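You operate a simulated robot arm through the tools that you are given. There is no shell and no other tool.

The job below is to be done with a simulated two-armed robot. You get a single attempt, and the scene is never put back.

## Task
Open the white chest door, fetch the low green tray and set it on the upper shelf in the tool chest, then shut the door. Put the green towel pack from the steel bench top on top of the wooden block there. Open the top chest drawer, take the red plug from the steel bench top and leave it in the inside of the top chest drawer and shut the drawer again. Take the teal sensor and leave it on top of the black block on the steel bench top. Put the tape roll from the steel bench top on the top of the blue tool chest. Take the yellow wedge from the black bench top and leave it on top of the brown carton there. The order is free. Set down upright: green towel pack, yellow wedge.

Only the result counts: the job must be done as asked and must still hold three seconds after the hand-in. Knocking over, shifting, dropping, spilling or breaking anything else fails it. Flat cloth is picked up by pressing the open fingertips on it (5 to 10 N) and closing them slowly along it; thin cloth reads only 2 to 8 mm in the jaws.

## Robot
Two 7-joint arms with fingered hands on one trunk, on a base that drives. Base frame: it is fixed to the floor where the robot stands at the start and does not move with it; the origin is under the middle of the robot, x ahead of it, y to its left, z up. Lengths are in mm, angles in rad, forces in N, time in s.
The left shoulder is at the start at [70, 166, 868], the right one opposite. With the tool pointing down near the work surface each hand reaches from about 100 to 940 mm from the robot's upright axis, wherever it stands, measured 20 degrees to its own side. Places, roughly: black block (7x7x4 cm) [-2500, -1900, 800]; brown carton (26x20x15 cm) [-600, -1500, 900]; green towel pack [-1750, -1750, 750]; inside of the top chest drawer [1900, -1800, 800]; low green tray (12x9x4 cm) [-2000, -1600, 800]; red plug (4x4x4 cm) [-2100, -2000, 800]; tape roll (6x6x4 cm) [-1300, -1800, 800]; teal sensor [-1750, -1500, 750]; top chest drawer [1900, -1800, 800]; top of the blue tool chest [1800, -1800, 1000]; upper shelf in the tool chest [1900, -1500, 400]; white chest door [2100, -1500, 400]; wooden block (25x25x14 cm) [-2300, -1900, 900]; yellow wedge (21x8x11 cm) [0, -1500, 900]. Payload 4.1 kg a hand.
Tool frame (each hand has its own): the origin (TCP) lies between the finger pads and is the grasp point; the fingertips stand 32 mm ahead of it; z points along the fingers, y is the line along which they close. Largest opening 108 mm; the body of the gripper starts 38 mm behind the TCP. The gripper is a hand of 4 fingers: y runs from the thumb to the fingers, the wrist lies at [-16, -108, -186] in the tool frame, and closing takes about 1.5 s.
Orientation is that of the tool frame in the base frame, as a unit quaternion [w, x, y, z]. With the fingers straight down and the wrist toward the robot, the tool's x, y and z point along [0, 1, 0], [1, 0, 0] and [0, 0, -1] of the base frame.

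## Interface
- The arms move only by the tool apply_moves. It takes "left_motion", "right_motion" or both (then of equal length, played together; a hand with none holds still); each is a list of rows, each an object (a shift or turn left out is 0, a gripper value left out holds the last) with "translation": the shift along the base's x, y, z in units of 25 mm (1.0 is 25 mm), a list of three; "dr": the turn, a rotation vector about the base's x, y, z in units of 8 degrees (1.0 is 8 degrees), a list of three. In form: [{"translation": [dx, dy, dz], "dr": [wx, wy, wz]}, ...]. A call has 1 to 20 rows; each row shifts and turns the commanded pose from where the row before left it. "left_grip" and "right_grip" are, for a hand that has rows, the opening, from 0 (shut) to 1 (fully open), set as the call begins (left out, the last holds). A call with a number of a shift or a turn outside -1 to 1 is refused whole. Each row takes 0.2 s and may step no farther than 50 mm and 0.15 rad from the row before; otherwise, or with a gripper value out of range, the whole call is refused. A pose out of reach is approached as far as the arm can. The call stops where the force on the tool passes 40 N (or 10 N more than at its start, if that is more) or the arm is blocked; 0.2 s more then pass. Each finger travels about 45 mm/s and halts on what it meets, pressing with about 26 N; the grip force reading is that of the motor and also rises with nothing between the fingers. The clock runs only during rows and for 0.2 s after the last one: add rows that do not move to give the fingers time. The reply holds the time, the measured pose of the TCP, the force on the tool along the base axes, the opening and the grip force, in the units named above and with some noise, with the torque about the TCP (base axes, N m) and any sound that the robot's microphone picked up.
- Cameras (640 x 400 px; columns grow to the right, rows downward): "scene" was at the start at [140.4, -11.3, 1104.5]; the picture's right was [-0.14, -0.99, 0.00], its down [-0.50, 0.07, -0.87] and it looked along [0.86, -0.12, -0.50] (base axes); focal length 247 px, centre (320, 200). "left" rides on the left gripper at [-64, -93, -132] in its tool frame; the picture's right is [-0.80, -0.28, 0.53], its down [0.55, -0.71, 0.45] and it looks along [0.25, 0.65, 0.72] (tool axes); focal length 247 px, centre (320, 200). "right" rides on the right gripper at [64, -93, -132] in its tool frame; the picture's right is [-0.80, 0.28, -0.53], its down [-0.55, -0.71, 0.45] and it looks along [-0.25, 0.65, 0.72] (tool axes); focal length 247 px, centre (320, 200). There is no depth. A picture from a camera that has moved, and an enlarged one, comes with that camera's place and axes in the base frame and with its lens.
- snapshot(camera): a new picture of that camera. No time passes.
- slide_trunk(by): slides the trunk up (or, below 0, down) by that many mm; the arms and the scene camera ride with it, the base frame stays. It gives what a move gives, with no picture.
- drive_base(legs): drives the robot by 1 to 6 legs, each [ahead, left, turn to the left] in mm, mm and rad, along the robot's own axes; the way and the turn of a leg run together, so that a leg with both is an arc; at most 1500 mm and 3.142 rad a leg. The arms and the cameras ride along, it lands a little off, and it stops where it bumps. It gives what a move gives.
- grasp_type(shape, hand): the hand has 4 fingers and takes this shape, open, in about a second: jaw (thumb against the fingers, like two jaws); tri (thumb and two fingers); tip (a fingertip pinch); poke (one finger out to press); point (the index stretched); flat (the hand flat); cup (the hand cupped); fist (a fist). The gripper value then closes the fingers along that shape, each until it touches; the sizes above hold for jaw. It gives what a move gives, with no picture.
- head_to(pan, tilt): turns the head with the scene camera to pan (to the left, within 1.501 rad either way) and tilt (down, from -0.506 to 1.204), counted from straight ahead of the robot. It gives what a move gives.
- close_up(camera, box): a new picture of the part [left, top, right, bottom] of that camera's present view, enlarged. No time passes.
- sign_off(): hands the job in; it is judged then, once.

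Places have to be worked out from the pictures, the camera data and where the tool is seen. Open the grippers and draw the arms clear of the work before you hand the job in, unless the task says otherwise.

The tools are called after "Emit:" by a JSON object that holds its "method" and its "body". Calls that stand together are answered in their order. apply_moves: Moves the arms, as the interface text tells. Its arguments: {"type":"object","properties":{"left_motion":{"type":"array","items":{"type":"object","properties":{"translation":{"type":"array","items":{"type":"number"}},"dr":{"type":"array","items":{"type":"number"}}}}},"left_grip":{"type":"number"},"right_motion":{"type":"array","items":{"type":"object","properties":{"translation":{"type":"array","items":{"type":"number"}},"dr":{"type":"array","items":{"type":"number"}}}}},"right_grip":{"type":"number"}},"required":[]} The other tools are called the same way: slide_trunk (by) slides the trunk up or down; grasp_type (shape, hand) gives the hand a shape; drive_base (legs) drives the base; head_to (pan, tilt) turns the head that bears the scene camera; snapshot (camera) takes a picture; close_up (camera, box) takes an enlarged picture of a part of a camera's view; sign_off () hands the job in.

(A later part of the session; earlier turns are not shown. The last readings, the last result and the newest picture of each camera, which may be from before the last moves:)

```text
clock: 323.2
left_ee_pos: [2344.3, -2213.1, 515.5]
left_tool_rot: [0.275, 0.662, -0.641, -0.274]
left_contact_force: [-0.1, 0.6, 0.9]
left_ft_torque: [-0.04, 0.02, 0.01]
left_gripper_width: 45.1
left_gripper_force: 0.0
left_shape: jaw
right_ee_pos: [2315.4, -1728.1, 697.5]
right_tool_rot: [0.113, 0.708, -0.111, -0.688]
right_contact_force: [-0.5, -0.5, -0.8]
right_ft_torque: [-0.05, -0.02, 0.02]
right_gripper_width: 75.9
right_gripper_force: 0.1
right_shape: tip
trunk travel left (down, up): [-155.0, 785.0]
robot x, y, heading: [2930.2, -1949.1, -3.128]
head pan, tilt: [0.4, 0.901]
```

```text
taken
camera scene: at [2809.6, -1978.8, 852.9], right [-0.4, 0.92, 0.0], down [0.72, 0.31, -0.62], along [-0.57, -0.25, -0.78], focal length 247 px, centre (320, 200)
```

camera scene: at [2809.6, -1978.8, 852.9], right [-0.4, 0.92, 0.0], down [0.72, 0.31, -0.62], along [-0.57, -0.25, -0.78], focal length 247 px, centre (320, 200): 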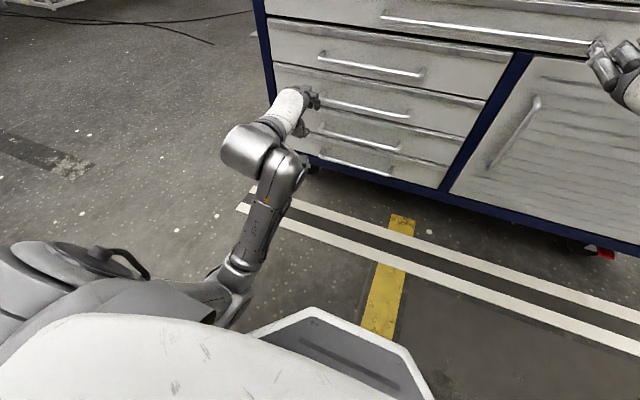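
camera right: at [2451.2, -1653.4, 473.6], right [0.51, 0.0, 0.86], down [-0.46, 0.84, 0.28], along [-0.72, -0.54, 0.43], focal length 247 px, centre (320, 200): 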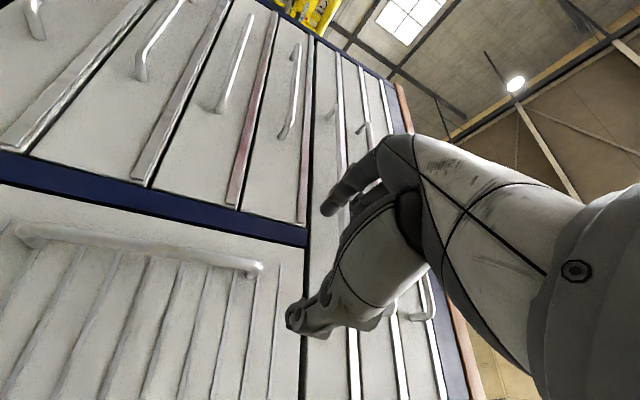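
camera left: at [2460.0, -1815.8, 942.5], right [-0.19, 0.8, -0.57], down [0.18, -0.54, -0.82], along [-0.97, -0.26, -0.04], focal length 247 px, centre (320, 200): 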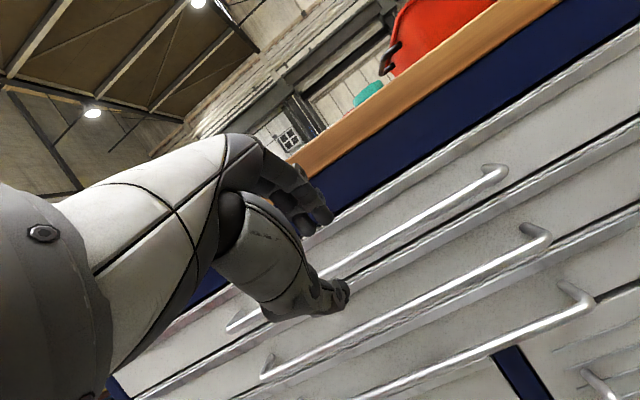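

The left elbow had reached the floor; the robot is level again. I raise the left hand 220 mm so its elbow lifts well clear.

Emit:
{"method": "apply_moves", "body": {"left_motion": [{"translation": [0, 0, 1]}, {"translation": [0, 0, 1]}, {"translation": [0, 0, 1]}, {"translation": [0, 0, 1]}, {"translation": [0, 0, 1]}, {"translation": [0, 0, 1]}, {"translation": [0, 0, 1]}, {"translation": [0, 0, 1]}, {"translation": [0, 0, 1]}, {"translation": [0, 0, 1]}, {"translation": [0, 0, 1]}, {"translation": [0, 0, 1]}]}}

Emit:
{"method": "snapshot", "body": {"camera": "scene"}}

```text
clock: 325.9
left_ee_pos: [2343.7, -2214.8, 816.1]
left_tool_rot: [0.275, 0.662, -0.641, -0.275]
left_contact_force: [0.6, -0.5, -0.7]
left_ft_torque: [0.01, 0.02, 0.01]
left_gripper_width: 45.3
left_gripper_force: 0.0
left_shape: jaw
right_ee_pos: [2315.2, -1727.5, 697.2]
right_tool_rot: [0.114, 0.708, -0.111, -0.688]
right_contact_force: [-0.5, -0.2, 0.8]
right_ft_torque: [0.01, -0.01, 0.01]
right_gripper_width: 76.1
right_gripper_force: 0.0
right_shape: tip
trunk travel left (down, up): [-155.0, 785.0]
robot x, y, heading: [2929.9, -1951.0, -3.135]
head pan, tilt: [0.4, 0.901]
```

```text
taken
camera scene: at [2809.7, -1978.8, 852.8], right [-0.4, 0.92, 0.0], down [0.72, 0.31, -0.62], along [-0.57, -0.25, -0.78], focal length 247 px, centre (320, 200)
```

scene: 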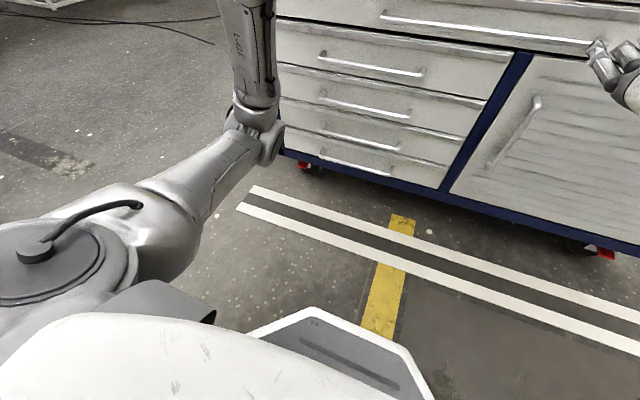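

The left elbow is high now. I lower the trunk 140 mm and check that the robot stays level.

Emit:
{"method": "slide_trunk", "body": {"by": -140}}

Emit:
{"method": "head_to", "body": {"pan": -0.35, "tilt": 0.5}}

Emit:
{"method": "snapshot", "body": {"camera": "scene"}}

Emit:
{"method": "snapshot", "body": {"camera": "right"}}

```text
clock: 327.5
left_ee_pos: [2344.0, -2214.6, 676.5]
left_tool_rot: [0.275, 0.662, -0.641, -0.274]
left_contact_force: [-0.7, -0.1, 0.2]
left_ft_torque: [0.0, -0.03, -0.02]
left_gripper_width: 45.4
left_gripper_force: 0.0
left_shape: jaw
right_ee_pos: [2313.7, -1728.5, 557.0]
right_tool_rot: [0.113, 0.708, -0.112, -0.688]
right_contact_force: [0.4, -0.2, 1.3]
right_ft_torque: [0.01, 0.05, 0.0]
right_gripper_width: 75.9
right_gripper_force: 0.1
right_shape: tip
trunk travel left (down, up): [-15.0, 925.0]
robot x, y, heading: [2926.6, -1948.8, -3.132]
head pan, tilt: [0.4, 0.901]
```

```text
clock: 328.6
left_ee_pos: [2343.9, -2213.7, 675.9]
left_tool_rot: [0.275, 0.662, -0.641, -0.274]
left_contact_force: [0.5, 0.6, 0.5]
left_ft_torque: [-0.02, -0.04, -0.02]
left_gripper_width: 45.4
left_gripper_force: 0.0
left_shape: jaw
right_ee_pos: [2313.6, -1728.7, 557.3]
right_tool_rot: [0.113, 0.708, -0.111, -0.688]
right_contact_force: [-0.9, -0.5, -0.2]
right_ft_torque: [0.01, -0.01, -0.01]
right_gripper_width: 75.8
right_gripper_force: 0.1
right_shape: tip
trunk travel left (down, up): [-15.0, 925.0]
robot x, y, heading: [2926.9, -1944.1, -3.132]
head pan, tilt: [-0.351, 0.499]
```

```text
taken
camera scene: at [2793.2, -1918.4, 746.7], right [0.33, 0.94, 0.0], down [0.45, -0.16, -0.88], along [-0.83, 0.29, -0.48], focal length 247 px, centre (320, 200)
```

scene: 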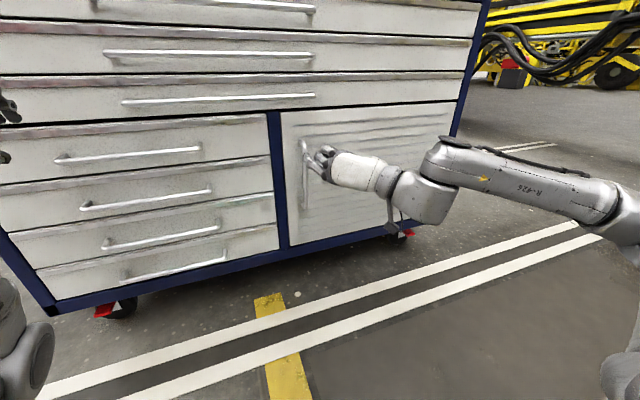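

```text
taken
camera right: at [2448.8, -1658.9, 471.0], right [0.51, -0.01, 0.86], down [-0.46, 0.84, 0.29], along [-0.73, -0.54, 0.42], focal length 247 px, centre (320, 200)
```

right: 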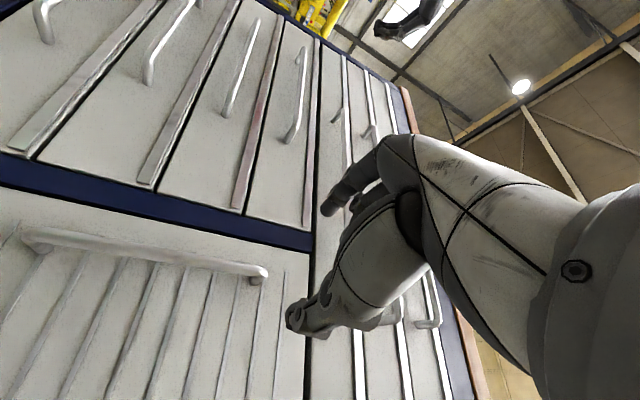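

Level and clear. The bar is at (2147,-1746), z 351–564. I drive 120 mm ahead and 17 mm left, then lower the right hand 25 mm.

Emit:
{"method": "drive_base", "body": {"legs": [[120, 17, 0]]}}

Emit:
{"method": "apply_moves", "body": {"right_motion": [{"translation": [0, 0, -0.5]}, {"translation": [0, 0, -0.5]}, {}]}}

Emit:
{"method": "snapshot", "body": {"camera": "right"}}

Emit:
{"method": "close_up", "body": {"camera": "scene", "box": [240, 100, 420, 240]}}

```text
clock: 329.9
left_ee_pos: [2221.9, -2231.2, 676.3]
left_tool_rot: [0.274, 0.661, -0.642, -0.275]
left_contact_force: [-0.6, 0.7, -0.3]
left_ft_torque: [0.01, 0.01, -0.01]
left_gripper_width: 45.4
left_gripper_force: 0.1
left_shape: jaw
right_ee_pos: [2193.0, -1744.8, 557.8]
right_tool_rot: [0.113, 0.708, -0.112, -0.688]
right_contact_force: [1.0, 0.4, -0.3]
right_ft_torque: [0.02, 0.02, 0.04]
right_gripper_width: 75.6
right_gripper_force: 0.1
right_shape: tip
trunk travel left (down, up): [-15.0, 925.0]
robot x, y, heading: [2808.4, -1965.3, -3.136]
head pan, tilt: [-0.351, 0.499]
```

```text
clock: 330.7
left_ee_pos: [2221.1, -2231.1, 676.6]
left_tool_rot: [0.274, 0.662, -0.642, -0.274]
left_contact_force: [0.1, 0.5, -0.8]
left_ft_torque: [0.02, 0.02, -0.02]
left_gripper_width: 45.3
left_gripper_force: 0.2
left_shape: jaw
right_ee_pos: [2195.4, -1743.7, 550.5]
right_tool_rot: [0.113, 0.71, -0.112, -0.686]
right_contact_force: [0.0, 0.0, -0.3]
right_ft_torque: [-0.02, 0.0, -0.02]
right_gripper_width: 76.1
right_gripper_force: 0.0
right_shape: tip
right hand out of reach, approached as far as the arm can: row 1, 2
trunk travel left (down, up): [-15.0, 925.0]
robot x, y, heading: [2805.5, -1968.1, -3.131]
head pan, tilt: [-0.351, 0.499]
```

```text
taken
camera right: at [2331.1, -1673.4, 466.2], right [0.5, -0.01, 0.86], down [-0.46, 0.84, 0.28], along [-0.73, -0.54, 0.41], focal length 247 px, centre (320, 200)
```

right: 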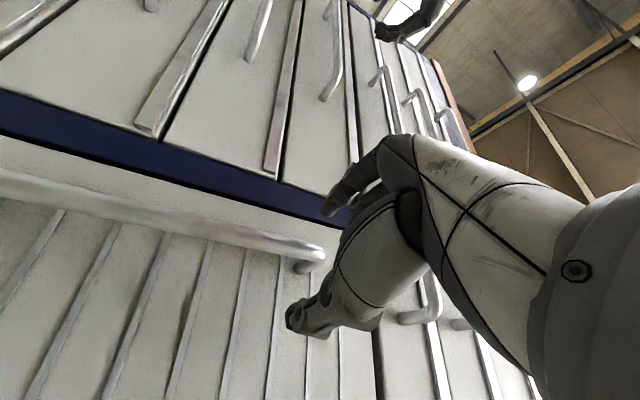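

```text
2.86 times, centred on (330, 170) of scene
camera zoom: at [2671.5, -1936.0, 746.7], right [0.34, 0.94, 0.0], down [0.45, -0.16, -0.88], along [-0.83, 0.3, -0.48], focal length 707 px, centre (291, 286)
```

zoom: 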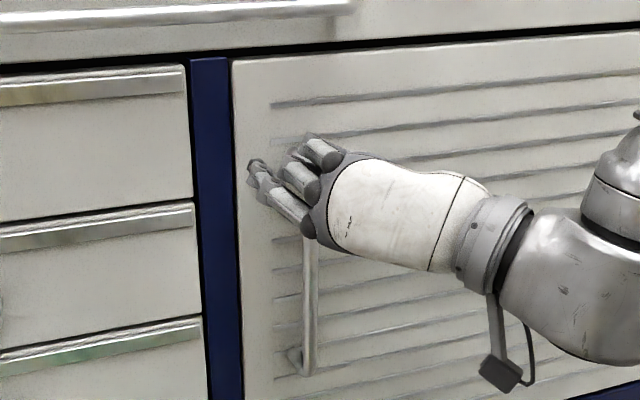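

The arm's low limit leaves z 550, near the handle's top end. I lower the trunk the last 14 mm and pitch the fingers slightly downward.

Emit:
{"method": "slide_trunk", "body": {"by": -14}}

Emit:
{"method": "apply_moves", "body": {"right_motion": [{"dr": [0, -0.9, 0]}, {"dr": [0, -0.6, 0]}, {"translation": [0, -0.1, -0.5]}, {}]}}

Emit:
{"method": "close_up", "body": {"camera": "scene", "box": [240, 100, 420, 240]}}

```text
clock: 331.3
left_ee_pos: [2222.2, -2231.6, 662.5]
left_tool_rot: [0.275, 0.662, -0.641, -0.275]
left_contact_force: [0.5, 0.0, 0.4]
left_ft_torque: [-0.02, 0.01, 0.0]
left_gripper_width: 45.4
left_gripper_force: 0.0
left_shape: jaw
right_ee_pos: [2196.9, -1744.2, 537.4]
right_tool_rot: [0.113, 0.711, -0.112, -0.685]
right_contact_force: [-1.1, -0.7, -0.4]
right_ft_torque: [0.0, -0.01, 0.01]
right_gripper_width: 76.0
right_gripper_force: 0.0
right_shape: tip
trunk travel left (down, up): [-1.0, 939.0]
robot x, y, heading: [2806.1, -1967.5, -3.134]
head pan, tilt: [-0.351, 0.499]
```

```text
clock: 332.3
left_ee_pos: [2221.4, -2231.4, 662.0]
left_tool_rot: [0.274, 0.661, -0.642, -0.275]
left_contact_force: [0.2, -0.7, -0.7]
left_ft_torque: [-0.01, 0.02, 0.01]
left_gripper_width: 45.3
left_gripper_force: 0.0
left_shape: jaw
right_ee_pos: [2196.2, -1745.6, 525.3]
right_tool_rot: [0.099, 0.779, -0.123, -0.607]
right_contact_force: [-0.3, -0.1, -0.4]
right_ft_torque: [-0.01, 0.01, 0.02]
right_gripper_width: 75.9
right_gripper_force: 0.1
right_shape: tip
trunk travel left (down, up): [-1.0, 939.0]
robot x, y, heading: [2806.6, -1963.3, -3.134]
head pan, tilt: [-0.351, 0.499]
```

```text
2.86 times, centred on (330, 170) of scene
camera zoom: at [2671.5, -1936.0, 732.7], right [0.34, 0.94, 0.0], down [0.45, -0.16, -0.88], along [-0.83, 0.3, -0.48], focal length 707 px, centre (291, 286)
```

zoom: 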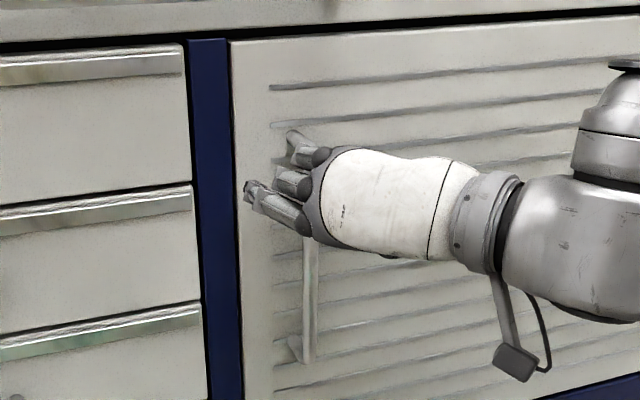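

The hand is at z 525, fingers 14° down. I advance about 33 mm so the bar lies between index and thumb, then check.

Emit:
{"method": "apply_moves", "body": {"right_motion": [{"translation": [-0.5, 0, -0.1]}, {"translation": [-0.5, 0, -0.1]}, {"translation": [-0.3, 0, -0.1]}, {}]}}

Emit:
{"method": "snapshot", "body": {"camera": "right"}}

Emit:
{"method": "close_up", "body": {"camera": "scene", "box": [240, 100, 420, 240]}}

```text
clock: 333.1
left_ee_pos: [2223.0, -2231.1, 662.3]
left_tool_rot: [0.275, 0.661, -0.641, -0.276]
left_contact_force: [0.6, 0.5, -0.1]
left_ft_torque: [0.03, 0.05, -0.02]
left_gripper_width: 45.1
left_gripper_force: 0.0
left_shape: jaw
right_ee_pos: [2173.4, -1750.8, 521.0]
right_tool_rot: [0.106, 0.778, -0.117, -0.608]
right_contact_force: [21.1, -3.3, 2.0]
right_ft_torque: [0.12, 0.6, -0.2]
right_gripper_width: 75.9
right_gripper_force: 0.1
right_shape: tip
trunk travel left (down, up): [-1.0, 939.0]
robot x, y, heading: [2805.4, -1964.8, -3.132]
head pan, tilt: [-0.351, 0.499]
stopped in row 3 (right hand): the force on the tool passed its limit at 48 N (the readings are from after the stop); the commanded pose is now the measured one
```

```text
taken
camera right: at [2321.2, -1679.3, 465.1], right [0.32, -0.01, 0.95], down [-0.53, 0.83, 0.18], along [-0.79, -0.56, 0.26], focal length 247 px, centre (320, 200)
```

right: 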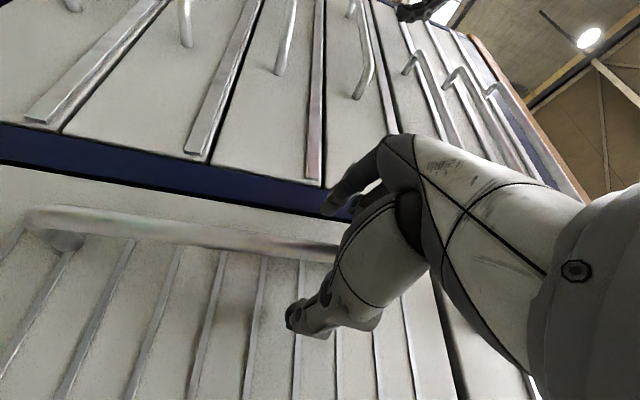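

```text
2.86 times, centred on (330, 170) of scene
camera zoom: at [2673.7, -1936.2, 733.1], right [0.34, 0.94, 0.0], down [0.45, -0.16, -0.88], along [-0.83, 0.3, -0.48], focal length 707 px, centre (291, 286)
```

zoom: 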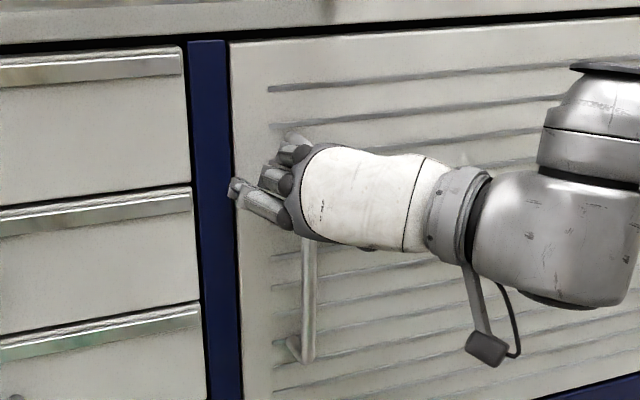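

The hand met something at x 2173, but the bar passes between index and thumb. I back off 3 mm and close on it.

Emit:
{"method": "apply_moves", "body": {"right_motion": [{"translation": [0.12, 0, 0]}, {}, {}, {}, {}, {}, {}], "right_grip": 0.0}}

Emit:
{"method": "snapshot", "body": {"camera": "right"}}

```text
clock: 334.7
left_ee_pos: [2223.3, -2231.4, 664.2]
left_tool_rot: [0.275, 0.661, -0.641, -0.276]
left_contact_force: [0.2, -0.4, -0.8]
left_ft_torque: [0.01, 0.0, 0.0]
left_gripper_width: 45.3
left_gripper_force: 0.0
left_shape: jaw
right_ee_pos: [2174.5, -1749.3, 521.6]
right_tool_rot: [0.105, 0.778, -0.119, -0.608]
right_contact_force: [13.9, -5.1, 3.3]
right_ft_torque: [0.24, 0.38, -0.08]
right_gripper_width: 0.0
right_gripper_force: 26.1
right_shape: tip
trunk travel left (down, up): [-1.0, 939.0]
robot x, y, heading: [2810.3, -1966.2, -3.133]
head pan, tilt: [-0.351, 0.499]
```

```text
taken
camera right: at [2323.0, -1678.4, 464.9], right [0.31, -0.01, 0.95], down [-0.52, 0.83, 0.18], along [-0.79, -0.55, 0.26], focal length 247 px, centre (320, 200)
```

right: 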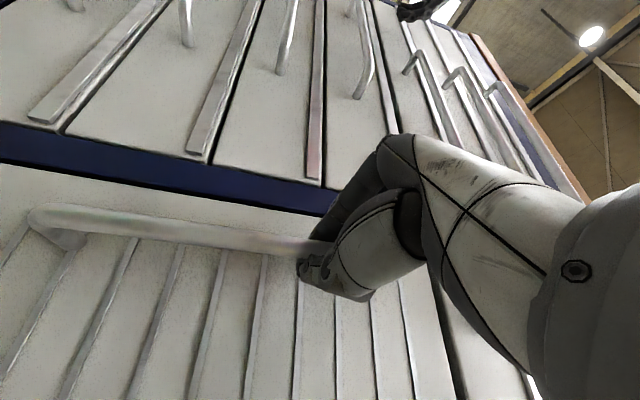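

The pinch reads 0, so I'm unsure it holds the bar. I test with a gentle 15 mm pull and look.

Emit:
{"method": "apply_moves", "body": {"right_motion": [{"translation": [0.3, 0, 0]}, {"translation": [0.3, 0, 0]}, {}]}}

Emit:
{"method": "snapshot", "body": {"camera": "right"}}

Emit:
{"method": "close_up", "body": {"camera": "scene", "box": [200, 60, 460, 260]}}

```text
clock: 335.5
left_ee_pos: [2222.1, -2230.6, 662.6]
left_tool_rot: [0.274, 0.661, -0.642, -0.274]
left_contact_force: [0.6, -0.3, 0.3]
left_ft_torque: [-0.05, -0.02, -0.02]
left_gripper_width: 45.4
left_gripper_force: 0.1
left_shape: jaw
right_ee_pos: [2188.6, -1749.3, 520.9]
right_tool_rot: [0.104, 0.778, -0.12, -0.608]
right_contact_force: [-1.6, 3.3, 7.5]
right_ft_torque: [0.08, 0.21, 0.03]
right_gripper_width: 0.0
right_gripper_force: 25.9
right_shape: tip
trunk travel left (down, up): [-1.0, 939.0]
robot x, y, heading: [2804.8, -1964.9, -3.135]
head pan, tilt: [-0.351, 0.499]
```

```text
taken
camera right: at [2337.1, -1677.3, 464.2], right [0.31, -0.01, 0.95], down [-0.52, 0.83, 0.18], along [-0.79, -0.55, 0.26], focal length 247 px, centre (320, 200)
```

right: 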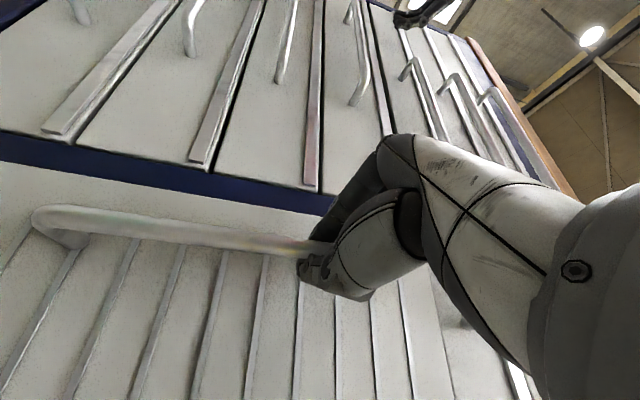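

```text
2.00 times, centred on (330, 160) of scene
camera zoom: at [2672.4, -1935.9, 732.9], right [0.34, 0.94, 0.0], down [0.45, -0.16, -0.88], along [-0.83, 0.3, -0.48], focal length 495 px, centre (300, 280)
```

zoom: 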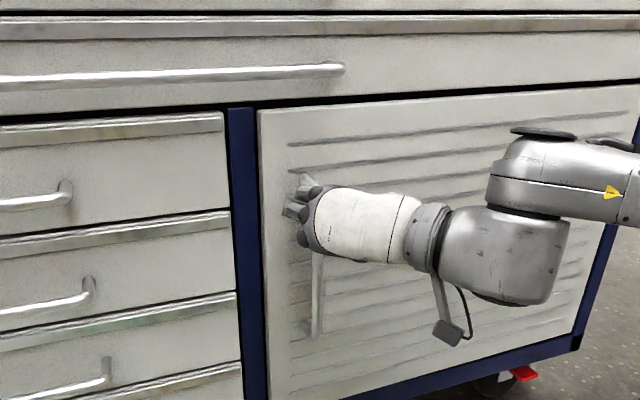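

The bar stays in the pinch and the door follows. I pull it along its arc by driving the base backward in short segments, holding the hand still relative to the robot.

Emit:
{"method": "drive_base", "body": {"legs": [[-85, -14, 0], [-95, -31, 0]]}}

Emit:
{"method": "snapshot", "body": {"camera": "scene"}}

Emit:
{"method": "snapshot", "body": {"camera": "right"}}

```text
clock: 337.3
left_ee_pos: [2401.2, -2183.1, 662.1]
left_tool_rot: [0.276, 0.662, -0.641, -0.274]
left_contact_force: [-0.6, -1.8, 0.3]
left_ft_torque: [-0.01, 0.02, 0.0]
left_gripper_width: 44.9
left_gripper_force: 0.0
left_shape: jaw
right_ee_pos: [2368.1, -1700.3, 518.9]
right_tool_rot: [0.104, 0.778, -0.12, -0.608]
right_contact_force: [-13.0, 26.0, 9.9]
right_ft_torque: [0.42, 0.15, 0.2]
right_gripper_width: 1.1
right_gripper_force: 25.8
right_shape: tip
trunk travel left (down, up): [-1.0, 939.0]
robot x, y, heading: [2986.0, -1922.0, -3.136]
head pan, tilt: [-0.351, 0.499]
```

```text
taken
camera scene: at [2851.7, -1888.2, 732.8], right [0.34, 0.94, 0.0], down [0.45, -0.16, -0.88], along [-0.83, 0.3, -0.48], focal length 247 px, centre (320, 200)
```

scene: 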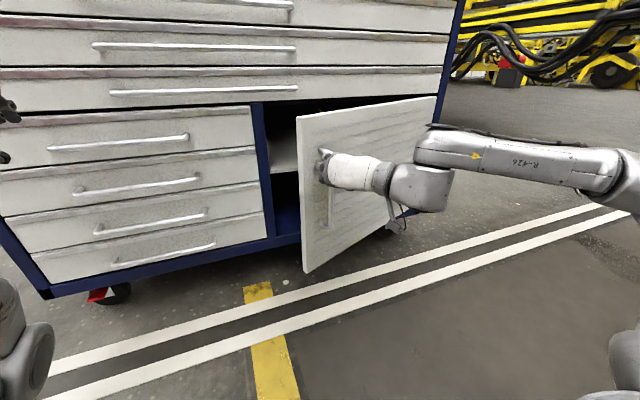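

```text
taken
camera right: at [2516.2, -1629.9, 463.8], right [0.31, -0.01, 0.95], down [-0.52, 0.84, 0.18], along [-0.79, -0.55, 0.26], focal length 247 px, centre (320, 200)
```

right: 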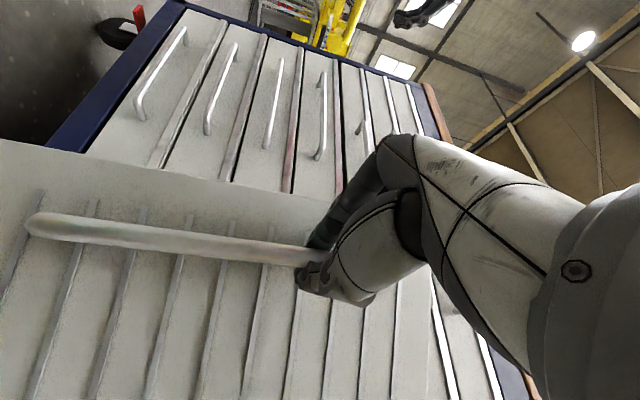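

The door is open about 20° and pulls my hand toward +y, so I continue the arc with more sideways motion.

Emit:
{"method": "drive_base", "body": {"legs": [[-75, -60, 0], [-70, -65, 0]]}}

Emit:
{"method": "snapshot", "body": {"camera": "scene"}}

```text
clock: 338.9
left_ee_pos: [2495.6, -2108.8, 662.4]
left_tool_rot: [0.275, 0.662, -0.64, -0.275]
left_contact_force: [-0.5, -0.4, -0.1]
left_ft_torque: [0.0, -0.01, 0.03]
left_gripper_width: 45.1
left_gripper_force: 0.2
left_shape: jaw
right_ee_pos: [2464.4, -1631.5, 519.0]
right_tool_rot: [0.109, 0.78, -0.113, -0.606]
right_contact_force: [3.7, -4.4, 0.9]
right_ft_torque: [0.0, 0.32, 0.0]
right_gripper_width: 0.0
right_gripper_force: 25.8
right_shape: tip
trunk travel left (down, up): [-1.0, 939.0]
robot x, y, heading: [3076.9, -1842.5, -3.134]
head pan, tilt: [-0.351, 0.499]
stopped in leg 2: the force on the tool passed its limit at 46 N (the readings are from after the stop); the commanded pose is now the measured one
```

```text
taken
camera scene: at [2945.0, -1811.4, 732.9], right [0.33, 0.94, 0.0], down [0.45, -0.16, -0.88], along [-0.83, 0.29, -0.48], focal length 247 px, centre (320, 200)
```

scene: 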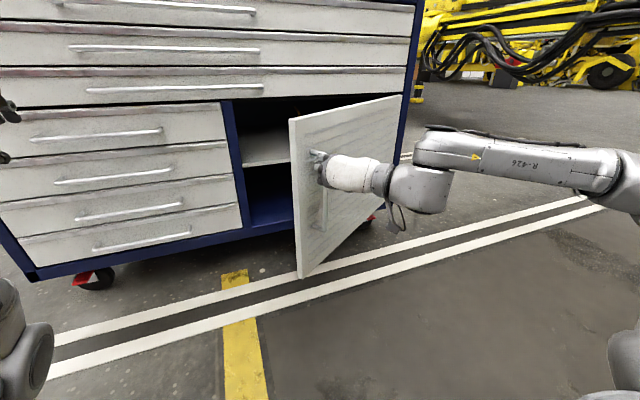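

The door is about 37° open; fitting the positions gives the hinge at (2115,-1252), radius 495 mm. I continue along that corrected arc in steps.

Emit:
{"method": "drive_base", "body": {"legs": [[-45, -45, 0], [-40, -48, 0]]}}

Emit:
{"method": "snapshot", "body": {"camera": "right"}}

Emit:
{"method": "snapshot", "body": {"camera": "scene"}}

```text
clock: 340.3
left_ee_pos: [2554.0, -2047.0, 663.5]
left_tool_rot: [0.276, 0.664, -0.639, -0.273]
left_contact_force: [0.4, -0.6, 0.4]
left_ft_torque: [0.02, 0.02, -0.01]
left_gripper_width: 45.1
left_gripper_force: 0.1
left_shape: jaw
right_ee_pos: [2525.1, -1574.8, 520.1]
right_tool_rot: [0.115, 0.781, -0.107, -0.605]
right_contact_force: [3.1, -3.2, 2.9]
right_ft_torque: [0.0, 0.26, 0.02]
right_gripper_width: 0.1
right_gripper_force: 26.3
right_shape: tip
trunk travel left (down, up): [-1.0, 939.0]
robot x, y, heading: [3137.5, -1783.5, -3.13]
head pan, tilt: [-0.351, 0.499]
stopped in leg 2: the force on the tool passed its limit at 44 N (the readings are from after the stop); the commanded pose is now the measured one
```

```text
taken
camera right: at [2671.6, -1498.8, 463.1], right [0.31, 0.0, 0.95], down [-0.55, 0.82, 0.18], along [-0.78, -0.58, 0.26], focal length 247 px, centre (320, 200)
```

right: 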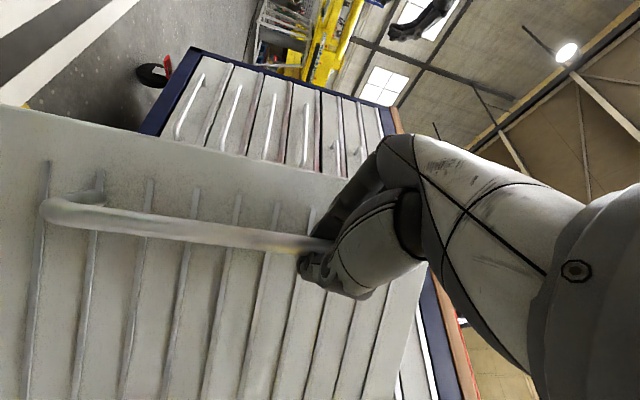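

```text
taken
camera scene: at [3004.0, -1750.2, 732.9], right [0.33, 0.94, 0.0], down [0.45, -0.16, -0.88], along [-0.83, 0.29, -0.48], focal length 247 px, centre (320, 200)
```

scene: 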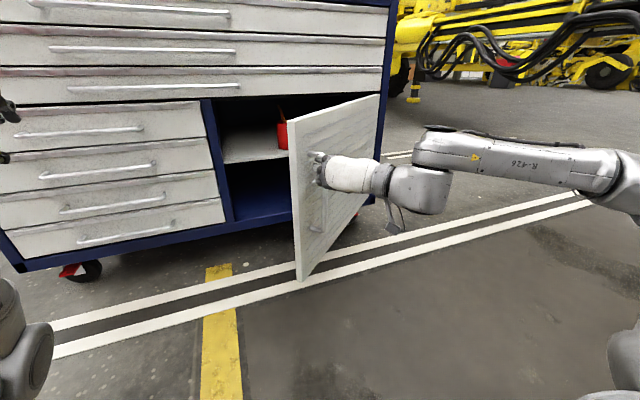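

The door is about 50° open. Side contact now limits the pull, so I release the bar and withdraw the right hand.

Emit:
{"method": "apply_moves", "body": {"right_motion": [{}, {}, {}, {}], "right_grip": 0.6}}

Emit:
{"method": "apply_moves", "body": {"right_motion": [{"translation": [0.8, 0, 0]}, {"translation": [0.9, 0, 0]}, {"translation": [0.9, 0, 0]}, {"translation": [0.9, 0, 0]}]}}

Emit:
{"method": "snapshot", "body": {"camera": "scene"}}

```text
clock: 341.3
left_ee_pos: [2554.8, -2047.2, 662.1]
left_tool_rot: [0.275, 0.663, -0.64, -0.274]
left_contact_force: [-0.7, -0.4, -0.1]
left_ft_torque: [0.01, -0.02, 0.01]
left_gripper_width: 45.1
left_gripper_force: 0.1
left_shape: jaw
right_ee_pos: [2524.1, -1573.1, 517.2]
right_tool_rot: [0.115, 0.782, -0.109, -0.603]
right_contact_force: [-0.3, 0.6, -0.1]
right_ft_torque: [-0.02, 0.0, -0.01]
right_gripper_width: 64.3
right_gripper_force: 0.1
right_shape: tip
trunk travel left (down, up): [-1.0, 939.0]
robot x, y, heading: [3139.1, -1780.5, -3.13]
head pan, tilt: [-0.351, 0.499]
```

```text
clock: 342.3
left_ee_pos: [2555.5, -2047.5, 662.2]
left_tool_rot: [0.276, 0.664, -0.639, -0.274]
left_contact_force: [0.0, 0.6, 0.6]
left_ft_torque: [-0.02, 0.03, 0.01]
left_gripper_width: 45.1
left_gripper_force: 0.1
left_shape: jaw
right_ee_pos: [2612.5, -1574.1, 517.3]
right_tool_rot: [0.114, 0.781, -0.108, -0.604]
right_contact_force: [0.9, -0.6, -0.5]
right_ft_torque: [0.02, 0.01, 0.0]
right_gripper_width: 64.4
right_gripper_force: 0.1
right_shape: tip
trunk travel left (down, up): [-1.0, 939.0]
robot x, y, heading: [3138.2, -1782.2, -3.128]
head pan, tilt: [-0.351, 0.499]
```

```text
taken
camera scene: at [3003.5, -1750.0, 732.7], right [0.33, 0.94, 0.0], down [0.45, -0.16, -0.88], along [-0.83, 0.29, -0.48], focal length 247 px, centre (320, 200)
```

scene: 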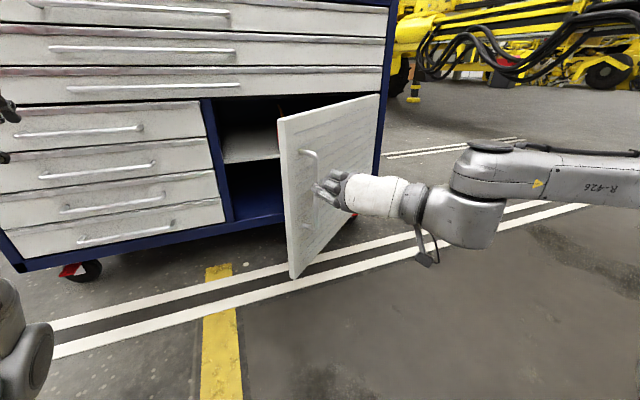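

The door seems to have swung back slightly. I move the right hand further away and watch whether it drifts.

Emit:
{"method": "apply_moves", "body": {"right_motion": [{"translation": [0.5, 0.9, 0.5]}, {"translation": [0.5, 0.9, 0.5]}, {"translation": [0.5, 0.9, 0.5]}, {"translation": [0, 0.9, 0.5]}, {}, {}, {}]}}

Emit:
{"method": "snapshot", "body": {"camera": "scene"}}

```text
clock: 343.9
left_ee_pos: [2555.6, -2047.1, 663.0]
left_tool_rot: [0.275, 0.663, -0.64, -0.274]
left_contact_force: [0.3, 0.8, 0.2]
left_ft_torque: [0.03, 0.0, 0.05]
left_gripper_width: 45.3
left_gripper_force: 0.1
left_shape: jaw
right_ee_pos: [2638.0, -1504.3, 546.4]
right_tool_rot: [0.116, 0.779, -0.111, -0.607]
right_contact_force: [-0.4, -0.2, -1.2]
right_ft_torque: [0.01, 0.01, 0.0]
right_gripper_width: 64.7
right_gripper_force: 0.0
right_shape: tip
right hand out of reach, approached as far as the arm can: row 2, 4
trunk travel left (down, up): [-1.0, 939.0]
robot x, y, heading: [3139.9, -1780.7, -3.128]
head pan, tilt: [-0.351, 0.499]
```

```text
taken
camera scene: at [3003.7, -1750.0, 732.8], right [0.33, 0.94, 0.0], down [0.45, -0.16, -0.88], along [-0.83, 0.29, -0.48], focal length 247 px, centre (320, 200)
```

scene: 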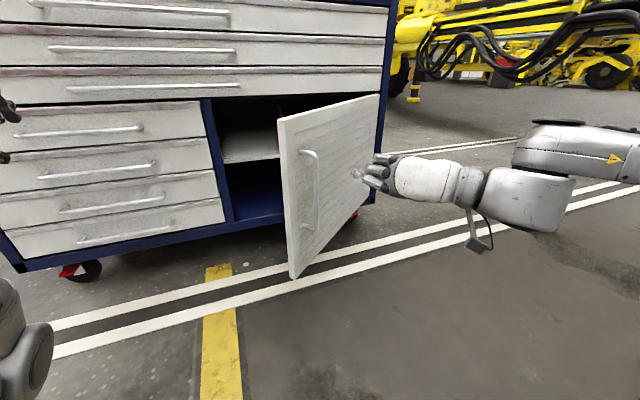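

The door rests at about 45°. I will push it further from the inside with the left hand, with the right arm above the door's top; so I raise the trunk 350 mm first.

Emit:
{"method": "slide_trunk", "body": {"by": 350}}

Emit:
{"method": "apply_moves", "body": {"left_motion": [{"translation": [0, 0, -0.9]}, {"translation": [0, 0, -0.9]}, {"translation": [0, 0, -0.9]}, {"translation": [0, 0, -0.9]}, {"translation": [0, 0, -0.9]}, {"translation": [0, 0, -0.9]}, {"translation": [0, 0, -0.9]}, {"translation": [0, 0, -0.9]}, {"translation": [0, 0, -0.9]}, {"translation": [0, 0, -0.9]}, {"translation": [0, 0, -0.9]}, {"translation": [0, 0, -0.9]}, {"translation": [0, 0, -0.9]}, {"translation": [0, 0, -0.9]}, {"translation": [0, 0, -0.9]}, {"translation": [0, 0, -0.9]}, {"translation": [0, 0, -0.9]}, {"translation": [0, 0, -0.9]}, {"translation": [0, 0, -0.9]}], "left_grip": 0.0}}

Emit:
{"method": "head_to", "body": {"pan": 0.0, "tilt": 0.7}}

Emit:
{"method": "snapshot", "body": {"camera": "scene"}}

```text
clock: 347.3
left_ee_pos: [2554.9, -2047.9, 1012.3]
left_tool_rot: [0.276, 0.664, -0.639, -0.273]
left_contact_force: [0.3, -0.1, 0.3]
left_ft_torque: [0.0, 0.0, 0.0]
left_gripper_width: 45.3
left_gripper_force: 0.1
left_shape: jaw
right_ee_pos: [2639.0, -1503.9, 895.5]
right_tool_rot: [0.116, 0.779, -0.111, -0.606]
right_contact_force: [0.3, -0.1, 0.7]
right_ft_torque: [0.01, 0.02, 0.02]
right_gripper_width: 64.6
right_gripper_force: 0.1
right_shape: tip
trunk travel left (down, up): [-351.0, 589.0]
robot x, y, heading: [3140.3, -1780.0, -3.132]
head pan, tilt: [-0.351, 0.499]
```

```text
clock: 351.3
left_ee_pos: [2555.2, -2046.5, 585.3]
left_tool_rot: [0.275, 0.663, -0.64, -0.274]
left_contact_force: [0.2, -0.2, -0.1]
left_ft_torque: [-0.02, -0.06, 0.03]
left_gripper_width: 0.0
left_gripper_force: 26.1
left_shape: jaw
right_ee_pos: [2638.5, -1503.4, 896.0]
right_tool_rot: [0.116, 0.78, -0.11, -0.606]
right_contact_force: [-0.6, 0.1, -0.2]
right_ft_torque: [0.01, 0.02, 0.0]
right_gripper_width: 64.8
right_gripper_force: 0.1
right_shape: tip
trunk travel left (down, up): [-351.0, 589.0]
robot x, y, heading: [3138.6, -1777.4, -3.132]
head pan, tilt: [-0.351, 0.499]
```

```text
clock: 352.1
left_ee_pos: [2554.9, -2046.7, 584.3]
left_tool_rot: [0.275, 0.663, -0.64, -0.274]
left_contact_force: [0.1, -1.0, -0.1]
left_ft_torque: [0.01, 0.0, 0.01]
left_gripper_width: 0.0
left_gripper_force: 26.4
left_shape: jaw
right_ee_pos: [2639.1, -1504.2, 895.9]
right_tool_rot: [0.116, 0.78, -0.111, -0.605]
right_contact_force: [-0.3, -0.1, 0.0]
right_ft_torque: [-0.01, 0.0, 0.03]
right_gripper_width: 64.6
right_gripper_force: 0.1
right_shape: tip
trunk travel left (down, up): [-351.0, 589.0]
robot x, y, heading: [3142.7, -1781.6, -3.131]
head pan, tilt: [0.0, 0.7]
```

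```text
taken
camera scene: at [3004.5, -1781.1, 1065.1], right [-0.01, 1.0, 0.0], down [0.64, 0.01, -0.77], along [-0.77, -0.01, -0.64], focal length 247 px, centre (320, 200)
```

scene: 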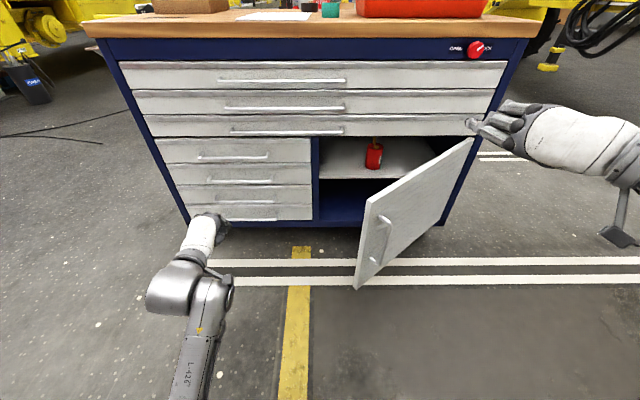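

The door's free edge must be pushed from its inner side. I look with the left hand's camera to locate that edge precisely.

Emit:
{"method": "snapshot", "body": {"camera": "left"}}

Emit:
{"method": "close_up", "body": {"camera": "scene", "box": [300, 120, 500, 300]}}

```text
taken
camera left: at [2713.1, -1977.7, 611.6], right [-0.21, 0.8, -0.57], down [0.19, -0.53, -0.82], along [-0.96, -0.28, -0.04], focal length 247 px, centre (320, 200)
```

left: 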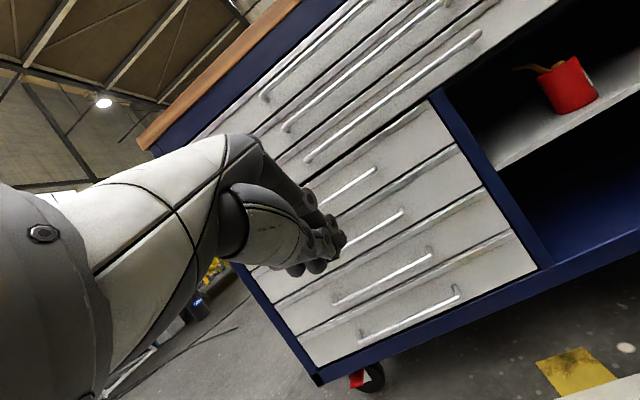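

```text
2.22 times, centred on (400, 210) of scene
camera zoom: at [3004.5, -1781.1, 1065.1], right [-0.01, 1.0, 0.0], down [0.64, 0.01, -0.77], along [-0.77, -0.01, -0.64], focal length 550 px, centre (142, 178)
```

zoom: 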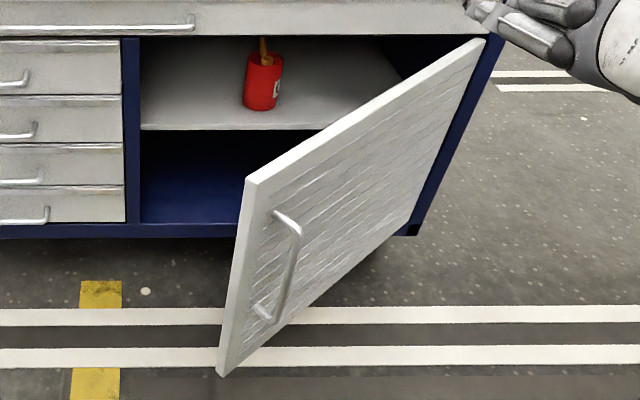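

The free edge is at about (2477,-1652). I bring the left fist just left of it (ahead 115 mm, then right), slightly lower, to push the edge from the inside.

Emit:
{"method": "apply_moves", "body": {"left_motion": [{"translation": [0, 0, -0.8]}, {"translation": [0, 0, -0.8]}]}}

Emit:
{"method": "drive_base", "body": {"legs": [[105, 0, 0], [0, -300, 0]]}}

Emit:
{"method": "snapshot", "body": {"camera": "scene"}}

```text
clock: 352.8
left_ee_pos: [2555.5, -2046.6, 545.8]
left_tool_rot: [0.275, 0.664, -0.639, -0.273]
left_contact_force: [0.2, 1.1, -0.5]
left_ft_torque: [0.0, 0.02, 0.01]
left_gripper_width: 0.0
left_gripper_force: 26.7
left_shape: jaw
right_ee_pos: [2639.4, -1504.4, 897.0]
right_tool_rot: [0.116, 0.78, -0.11, -0.606]
right_contact_force: [0.7, 0.5, -0.9]
right_ft_torque: [0.03, 0.0, -0.01]
right_gripper_width: 64.6
right_gripper_force: 0.1
right_shape: tip
trunk travel left (down, up): [-351.0, 589.0]
robot x, y, heading: [3140.2, -1783.9, -3.128]
head pan, tilt: [0.0, 0.7]
```

```text
clock: 355.6
left_ee_pos: [2447.6, -1748.0, 545.2]
left_tool_rot: [0.275, 0.662, -0.641, -0.274]
left_contact_force: [0.1, 0.8, 0.6]
left_ft_torque: [0.01, -0.04, -0.01]
left_gripper_width: 0.2
left_gripper_force: 25.5
left_shape: jaw
right_ee_pos: [2533.2, -1204.5, 896.4]
right_tool_rot: [0.115, 0.779, -0.111, -0.606]
right_contact_force: [0.9, -0.6, 0.2]
right_ft_torque: [-0.02, 0.0, 0.0]
right_gripper_width: 64.6
right_gripper_force: 0.1
right_shape: tip
trunk travel left (down, up): [-351.0, 589.0]
robot x, y, heading: [3032.1, -1488.4, -3.134]
head pan, tilt: [0.0, 0.7]
```

```text
taken
camera scene: at [2897.7, -1483.4, 1065.0], right [-0.01, 1.0, 0.0], down [0.64, 0.0, -0.76], along [-0.76, -0.01, -0.64], focal length 247 px, centre (320, 200)
```

scene: 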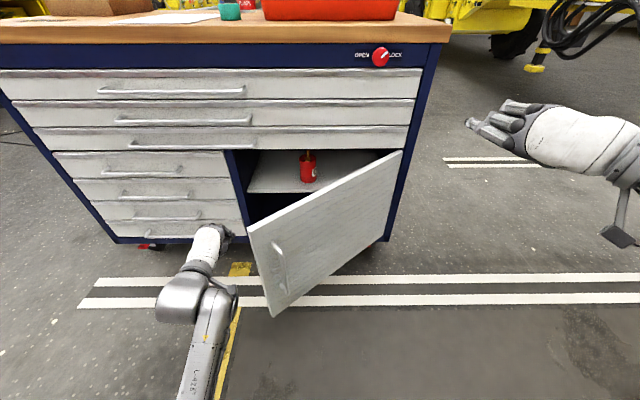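

The fist is right beside the door's edge. I push to the right (+y) in short legs, with some backward motion along the arc.

Emit:
{"method": "drive_base", "body": {"legs": [[0, -70, 0]]}}

Emit:
{"method": "snapshot", "body": {"camera": "scene"}}

```text
clock: 356.6
left_ee_pos: [2448.5, -1681.4, 546.4]
left_tool_rot: [0.276, 0.663, -0.639, -0.274]
left_contact_force: [21.2, -26.4, 2.3]
left_ft_torque: [0.87, 0.54, -1.71]
left_gripper_width: 0.1
left_gripper_force: 26.2
left_shape: jaw
right_ee_pos: [2533.5, -1136.2, 898.1]
right_tool_rot: [0.114, 0.779, -0.11, -0.607]
right_contact_force: [-0.4, 1.0, 0.3]
right_ft_torque: [0.01, 0.02, 0.02]
right_gripper_width: 64.7
right_gripper_force: 0.1
right_shape: tip
trunk travel left (down, up): [-351.0, 589.0]
robot x, y, heading: [3029.2, -1414.4, -3.131]
head pan, tilt: [0.0, 0.7]
```

```text
taken
camera scene: at [2899.3, -1415.3, 1065.3], right [-0.01, 1.0, 0.0], down [0.64, 0.01, -0.77], along [-0.77, -0.01, -0.64], focal length 247 px, centre (320, 200)
```

scene: 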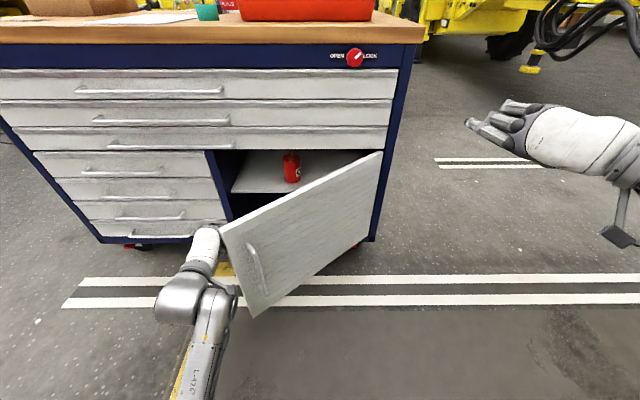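

The force direction shows I press on the door's end face, not its inner side. I back off left, go 55 mm deeper, and push again.

Emit:
{"method": "drive_base", "body": {"legs": [[0, 45, 0], [55, 0, 0], [0, -60, 0]]}}

Emit:
{"method": "snapshot", "body": {"camera": "scene"}}

```text
clock: 358.6
left_ee_pos: [2394.5, -1670.0, 545.1]
left_tool_rot: [0.277, 0.664, -0.638, -0.273]
left_contact_force: [23.9, -27.0, 2.8]
left_ft_torque: [1.03, 0.57, -3.49]
left_gripper_width: 0.0
left_gripper_force: 26.0
left_shape: jaw
right_ee_pos: [2478.5, -1123.9, 898.1]
right_tool_rot: [0.115, 0.779, -0.109, -0.607]
right_contact_force: [1.4, 0.0, 0.0]
right_ft_torque: [0.0, 0.01, 0.05]
right_gripper_width: 64.7
right_gripper_force: 0.1
right_shape: tip
trunk travel left (down, up): [-351.0, 589.0]
robot x, y, heading: [2977.8, -1402.4, -3.132]
head pan, tilt: [0.0, 0.7]
```

```text
taken
camera scene: at [2844.9, -1402.1, 1065.3], right [-0.01, 1.0, 0.0], down [0.64, 0.01, -0.77], along [-0.77, -0.01, -0.64], focal length 247 px, centre (320, 200)
```

scene: 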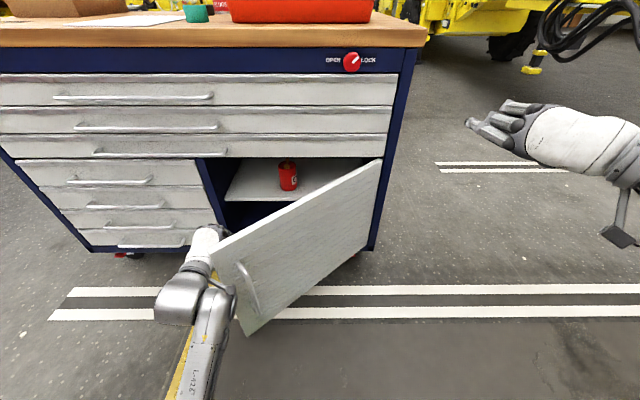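

The edge hits my wrist instead. Better: hang only the fingers over the door's top edge (z about 631) from above. I back off left, raise the left hand, and turn it fingers-down.

Emit:
{"method": "drive_base", "body": {"legs": [[0, 60, 0]]}}

Emit:
{"method": "apply_moves", "body": {"left_motion": [{"translation": [0, 0, 0.9]}, {"translation": [0, 0, 0.9]}, {"translation": [0, 0, 0.9]}, {"translation": [0, 0, 0.9]}, {"translation": [0, 0, 0.9]}, {"translation": [0, 0, 0.9]}, {"translation": [0, 0, 0.9], "dr": [0, -0.9, 0]}, {"translation": [0, 0, 0.9], "dr": [0, -0.9, 0]}, {"translation": [0, 0, 0.9], "dr": [0, -0.9, 0]}, {"dr": [0, -0.9, 0]}, {"dr": [0, -0.9, 0]}, {"dr": [0, -0.9, 0]}, {}]}}

Emit:
{"method": "snapshot", "body": {"camera": "scene"}}

```text
clock: 359.6
left_ee_pos: [2395.3, -1728.5, 545.6]
left_tool_rot: [0.276, 0.666, -0.638, -0.271]
left_contact_force: [0.2, 0.6, -0.7]
left_ft_torque: [0.02, 0.0, -0.01]
left_gripper_width: 0.1
left_gripper_force: 25.9
left_shape: jaw
right_ee_pos: [2477.1, -1184.3, 896.8]
right_tool_rot: [0.114, 0.78, -0.109, -0.605]
right_contact_force: [0.5, 0.1, 1.3]
right_ft_torque: [0.0, -0.03, -0.02]
right_gripper_width: 65.1
right_gripper_force: 0.1
right_shape: tip
trunk travel left (down, up): [-351.0, 589.0]
robot x, y, heading: [2980.6, -1458.6, -3.129]
head pan, tilt: [0.0, 0.7]
```

```text
clock: 362.4
left_ee_pos: [2393.6, -1729.7, 747.4]
left_tool_rot: [0.022, 0.719, -0.695, -0.008]
left_contact_force: [0.2, -0.5, 0.8]
left_ft_torque: [-0.01, 0.05, 0.01]
left_gripper_width: 0.0
left_gripper_force: 25.7
left_shape: jaw
right_ee_pos: [2477.6, -1182.9, 896.2]
right_tool_rot: [0.115, 0.779, -0.111, -0.606]
right_contact_force: [0.1, -0.9, -0.1]
right_ft_torque: [-0.01, 0.0, -0.01]
right_gripper_width: 64.9
right_gripper_force: 0.1
right_shape: tip
trunk travel left (down, up): [-351.0, 589.0]
robot x, y, heading: [2976.2, -1458.9, -3.133]
head pan, tilt: [0.0, 0.7]
```

```text
taken
camera scene: at [2843.4, -1460.6, 1065.0], right [-0.01, 1.0, 0.0], down [0.64, 0.01, -0.76], along [-0.76, -0.01, -0.64], focal length 247 px, centre (320, 200)
```

scene: 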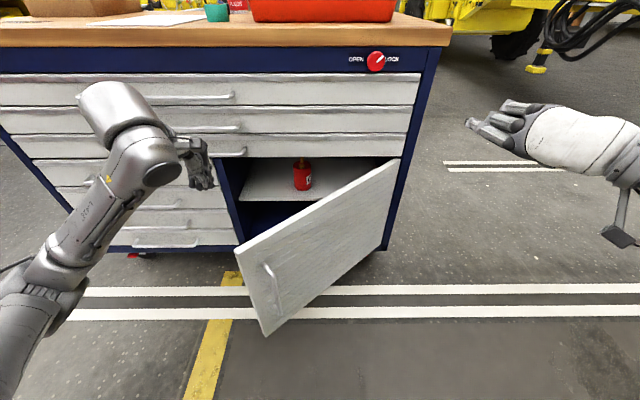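

I move the left hand over the door's top to its inner side and then lower the fingers behind it.

Emit:
{"method": "apply_moves", "body": {"left_motion": [{"translation": [-0.3, 0.92, 0]}, {"translation": [-0.3, 0.92, 0]}, {"translation": [-0.3, 0.92, 0]}, {"translation": [-0.3, 0.92, 0]}, {"translation": [-0.3, 0.92, 0]}, {"translation": [-0.3, 0.92, 0]}, {"translation": [-0.3, 0.92, 0]}, {"translation": [-0.3, 0.92, 0]}, {"translation": [-0.3, 0.92, 0]}, {"translation": [-0.3, 0.8, 0]}, {}]}}

Emit:
{"method": "snapshot", "body": {"camera": "scene"}}

Emit:
{"method": "snapshot", "body": {"camera": "left"}}

```text
clock: 364.8
left_ee_pos: [2319.7, -1502.5, 747.2]
left_tool_rot: [0.022, 0.718, -0.695, -0.008]
left_contact_force: [-1.2, 0.5, -1.0]
left_ft_torque: [0.02, 0.0, -0.03]
left_gripper_width: 0.1
left_gripper_force: 25.9
left_shape: jaw
right_ee_pos: [2477.1, -1182.2, 895.2]
right_tool_rot: [0.114, 0.78, -0.111, -0.606]
right_contact_force: [-0.3, 0.2, -0.4]
right_ft_torque: [-0.01, -0.01, 0.02]
right_gripper_width: 64.8
right_gripper_force: 0.1
right_shape: tip
trunk travel left (down, up): [-351.0, 589.0]
robot x, y, heading: [2979.4, -1457.5, -3.131]
head pan, tilt: [0.0, 0.7]
```

```text
taken
camera scene: at [2843.4, -1460.8, 1065.0], right [-0.01, 1.0, 0.0], down [0.64, 0.01, -0.76], along [-0.76, -0.01, -0.64], focal length 247 px, centre (320, 200)
```

scene: 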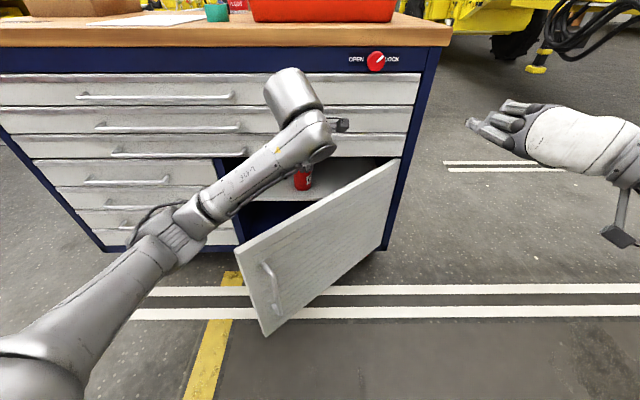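

```text
taken
camera left: at [2416.7, -1432.4, 874.7], right [0.23, 0.8, -0.56], down [0.7, -0.54, -0.47], along [-0.67, -0.28, -0.69], focal length 247 px, centre (320, 200)
```

left: 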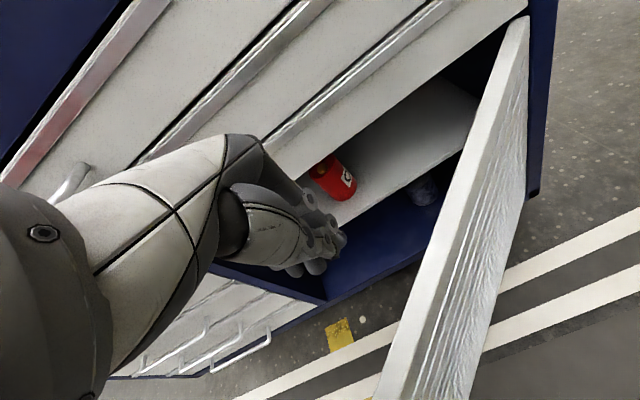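

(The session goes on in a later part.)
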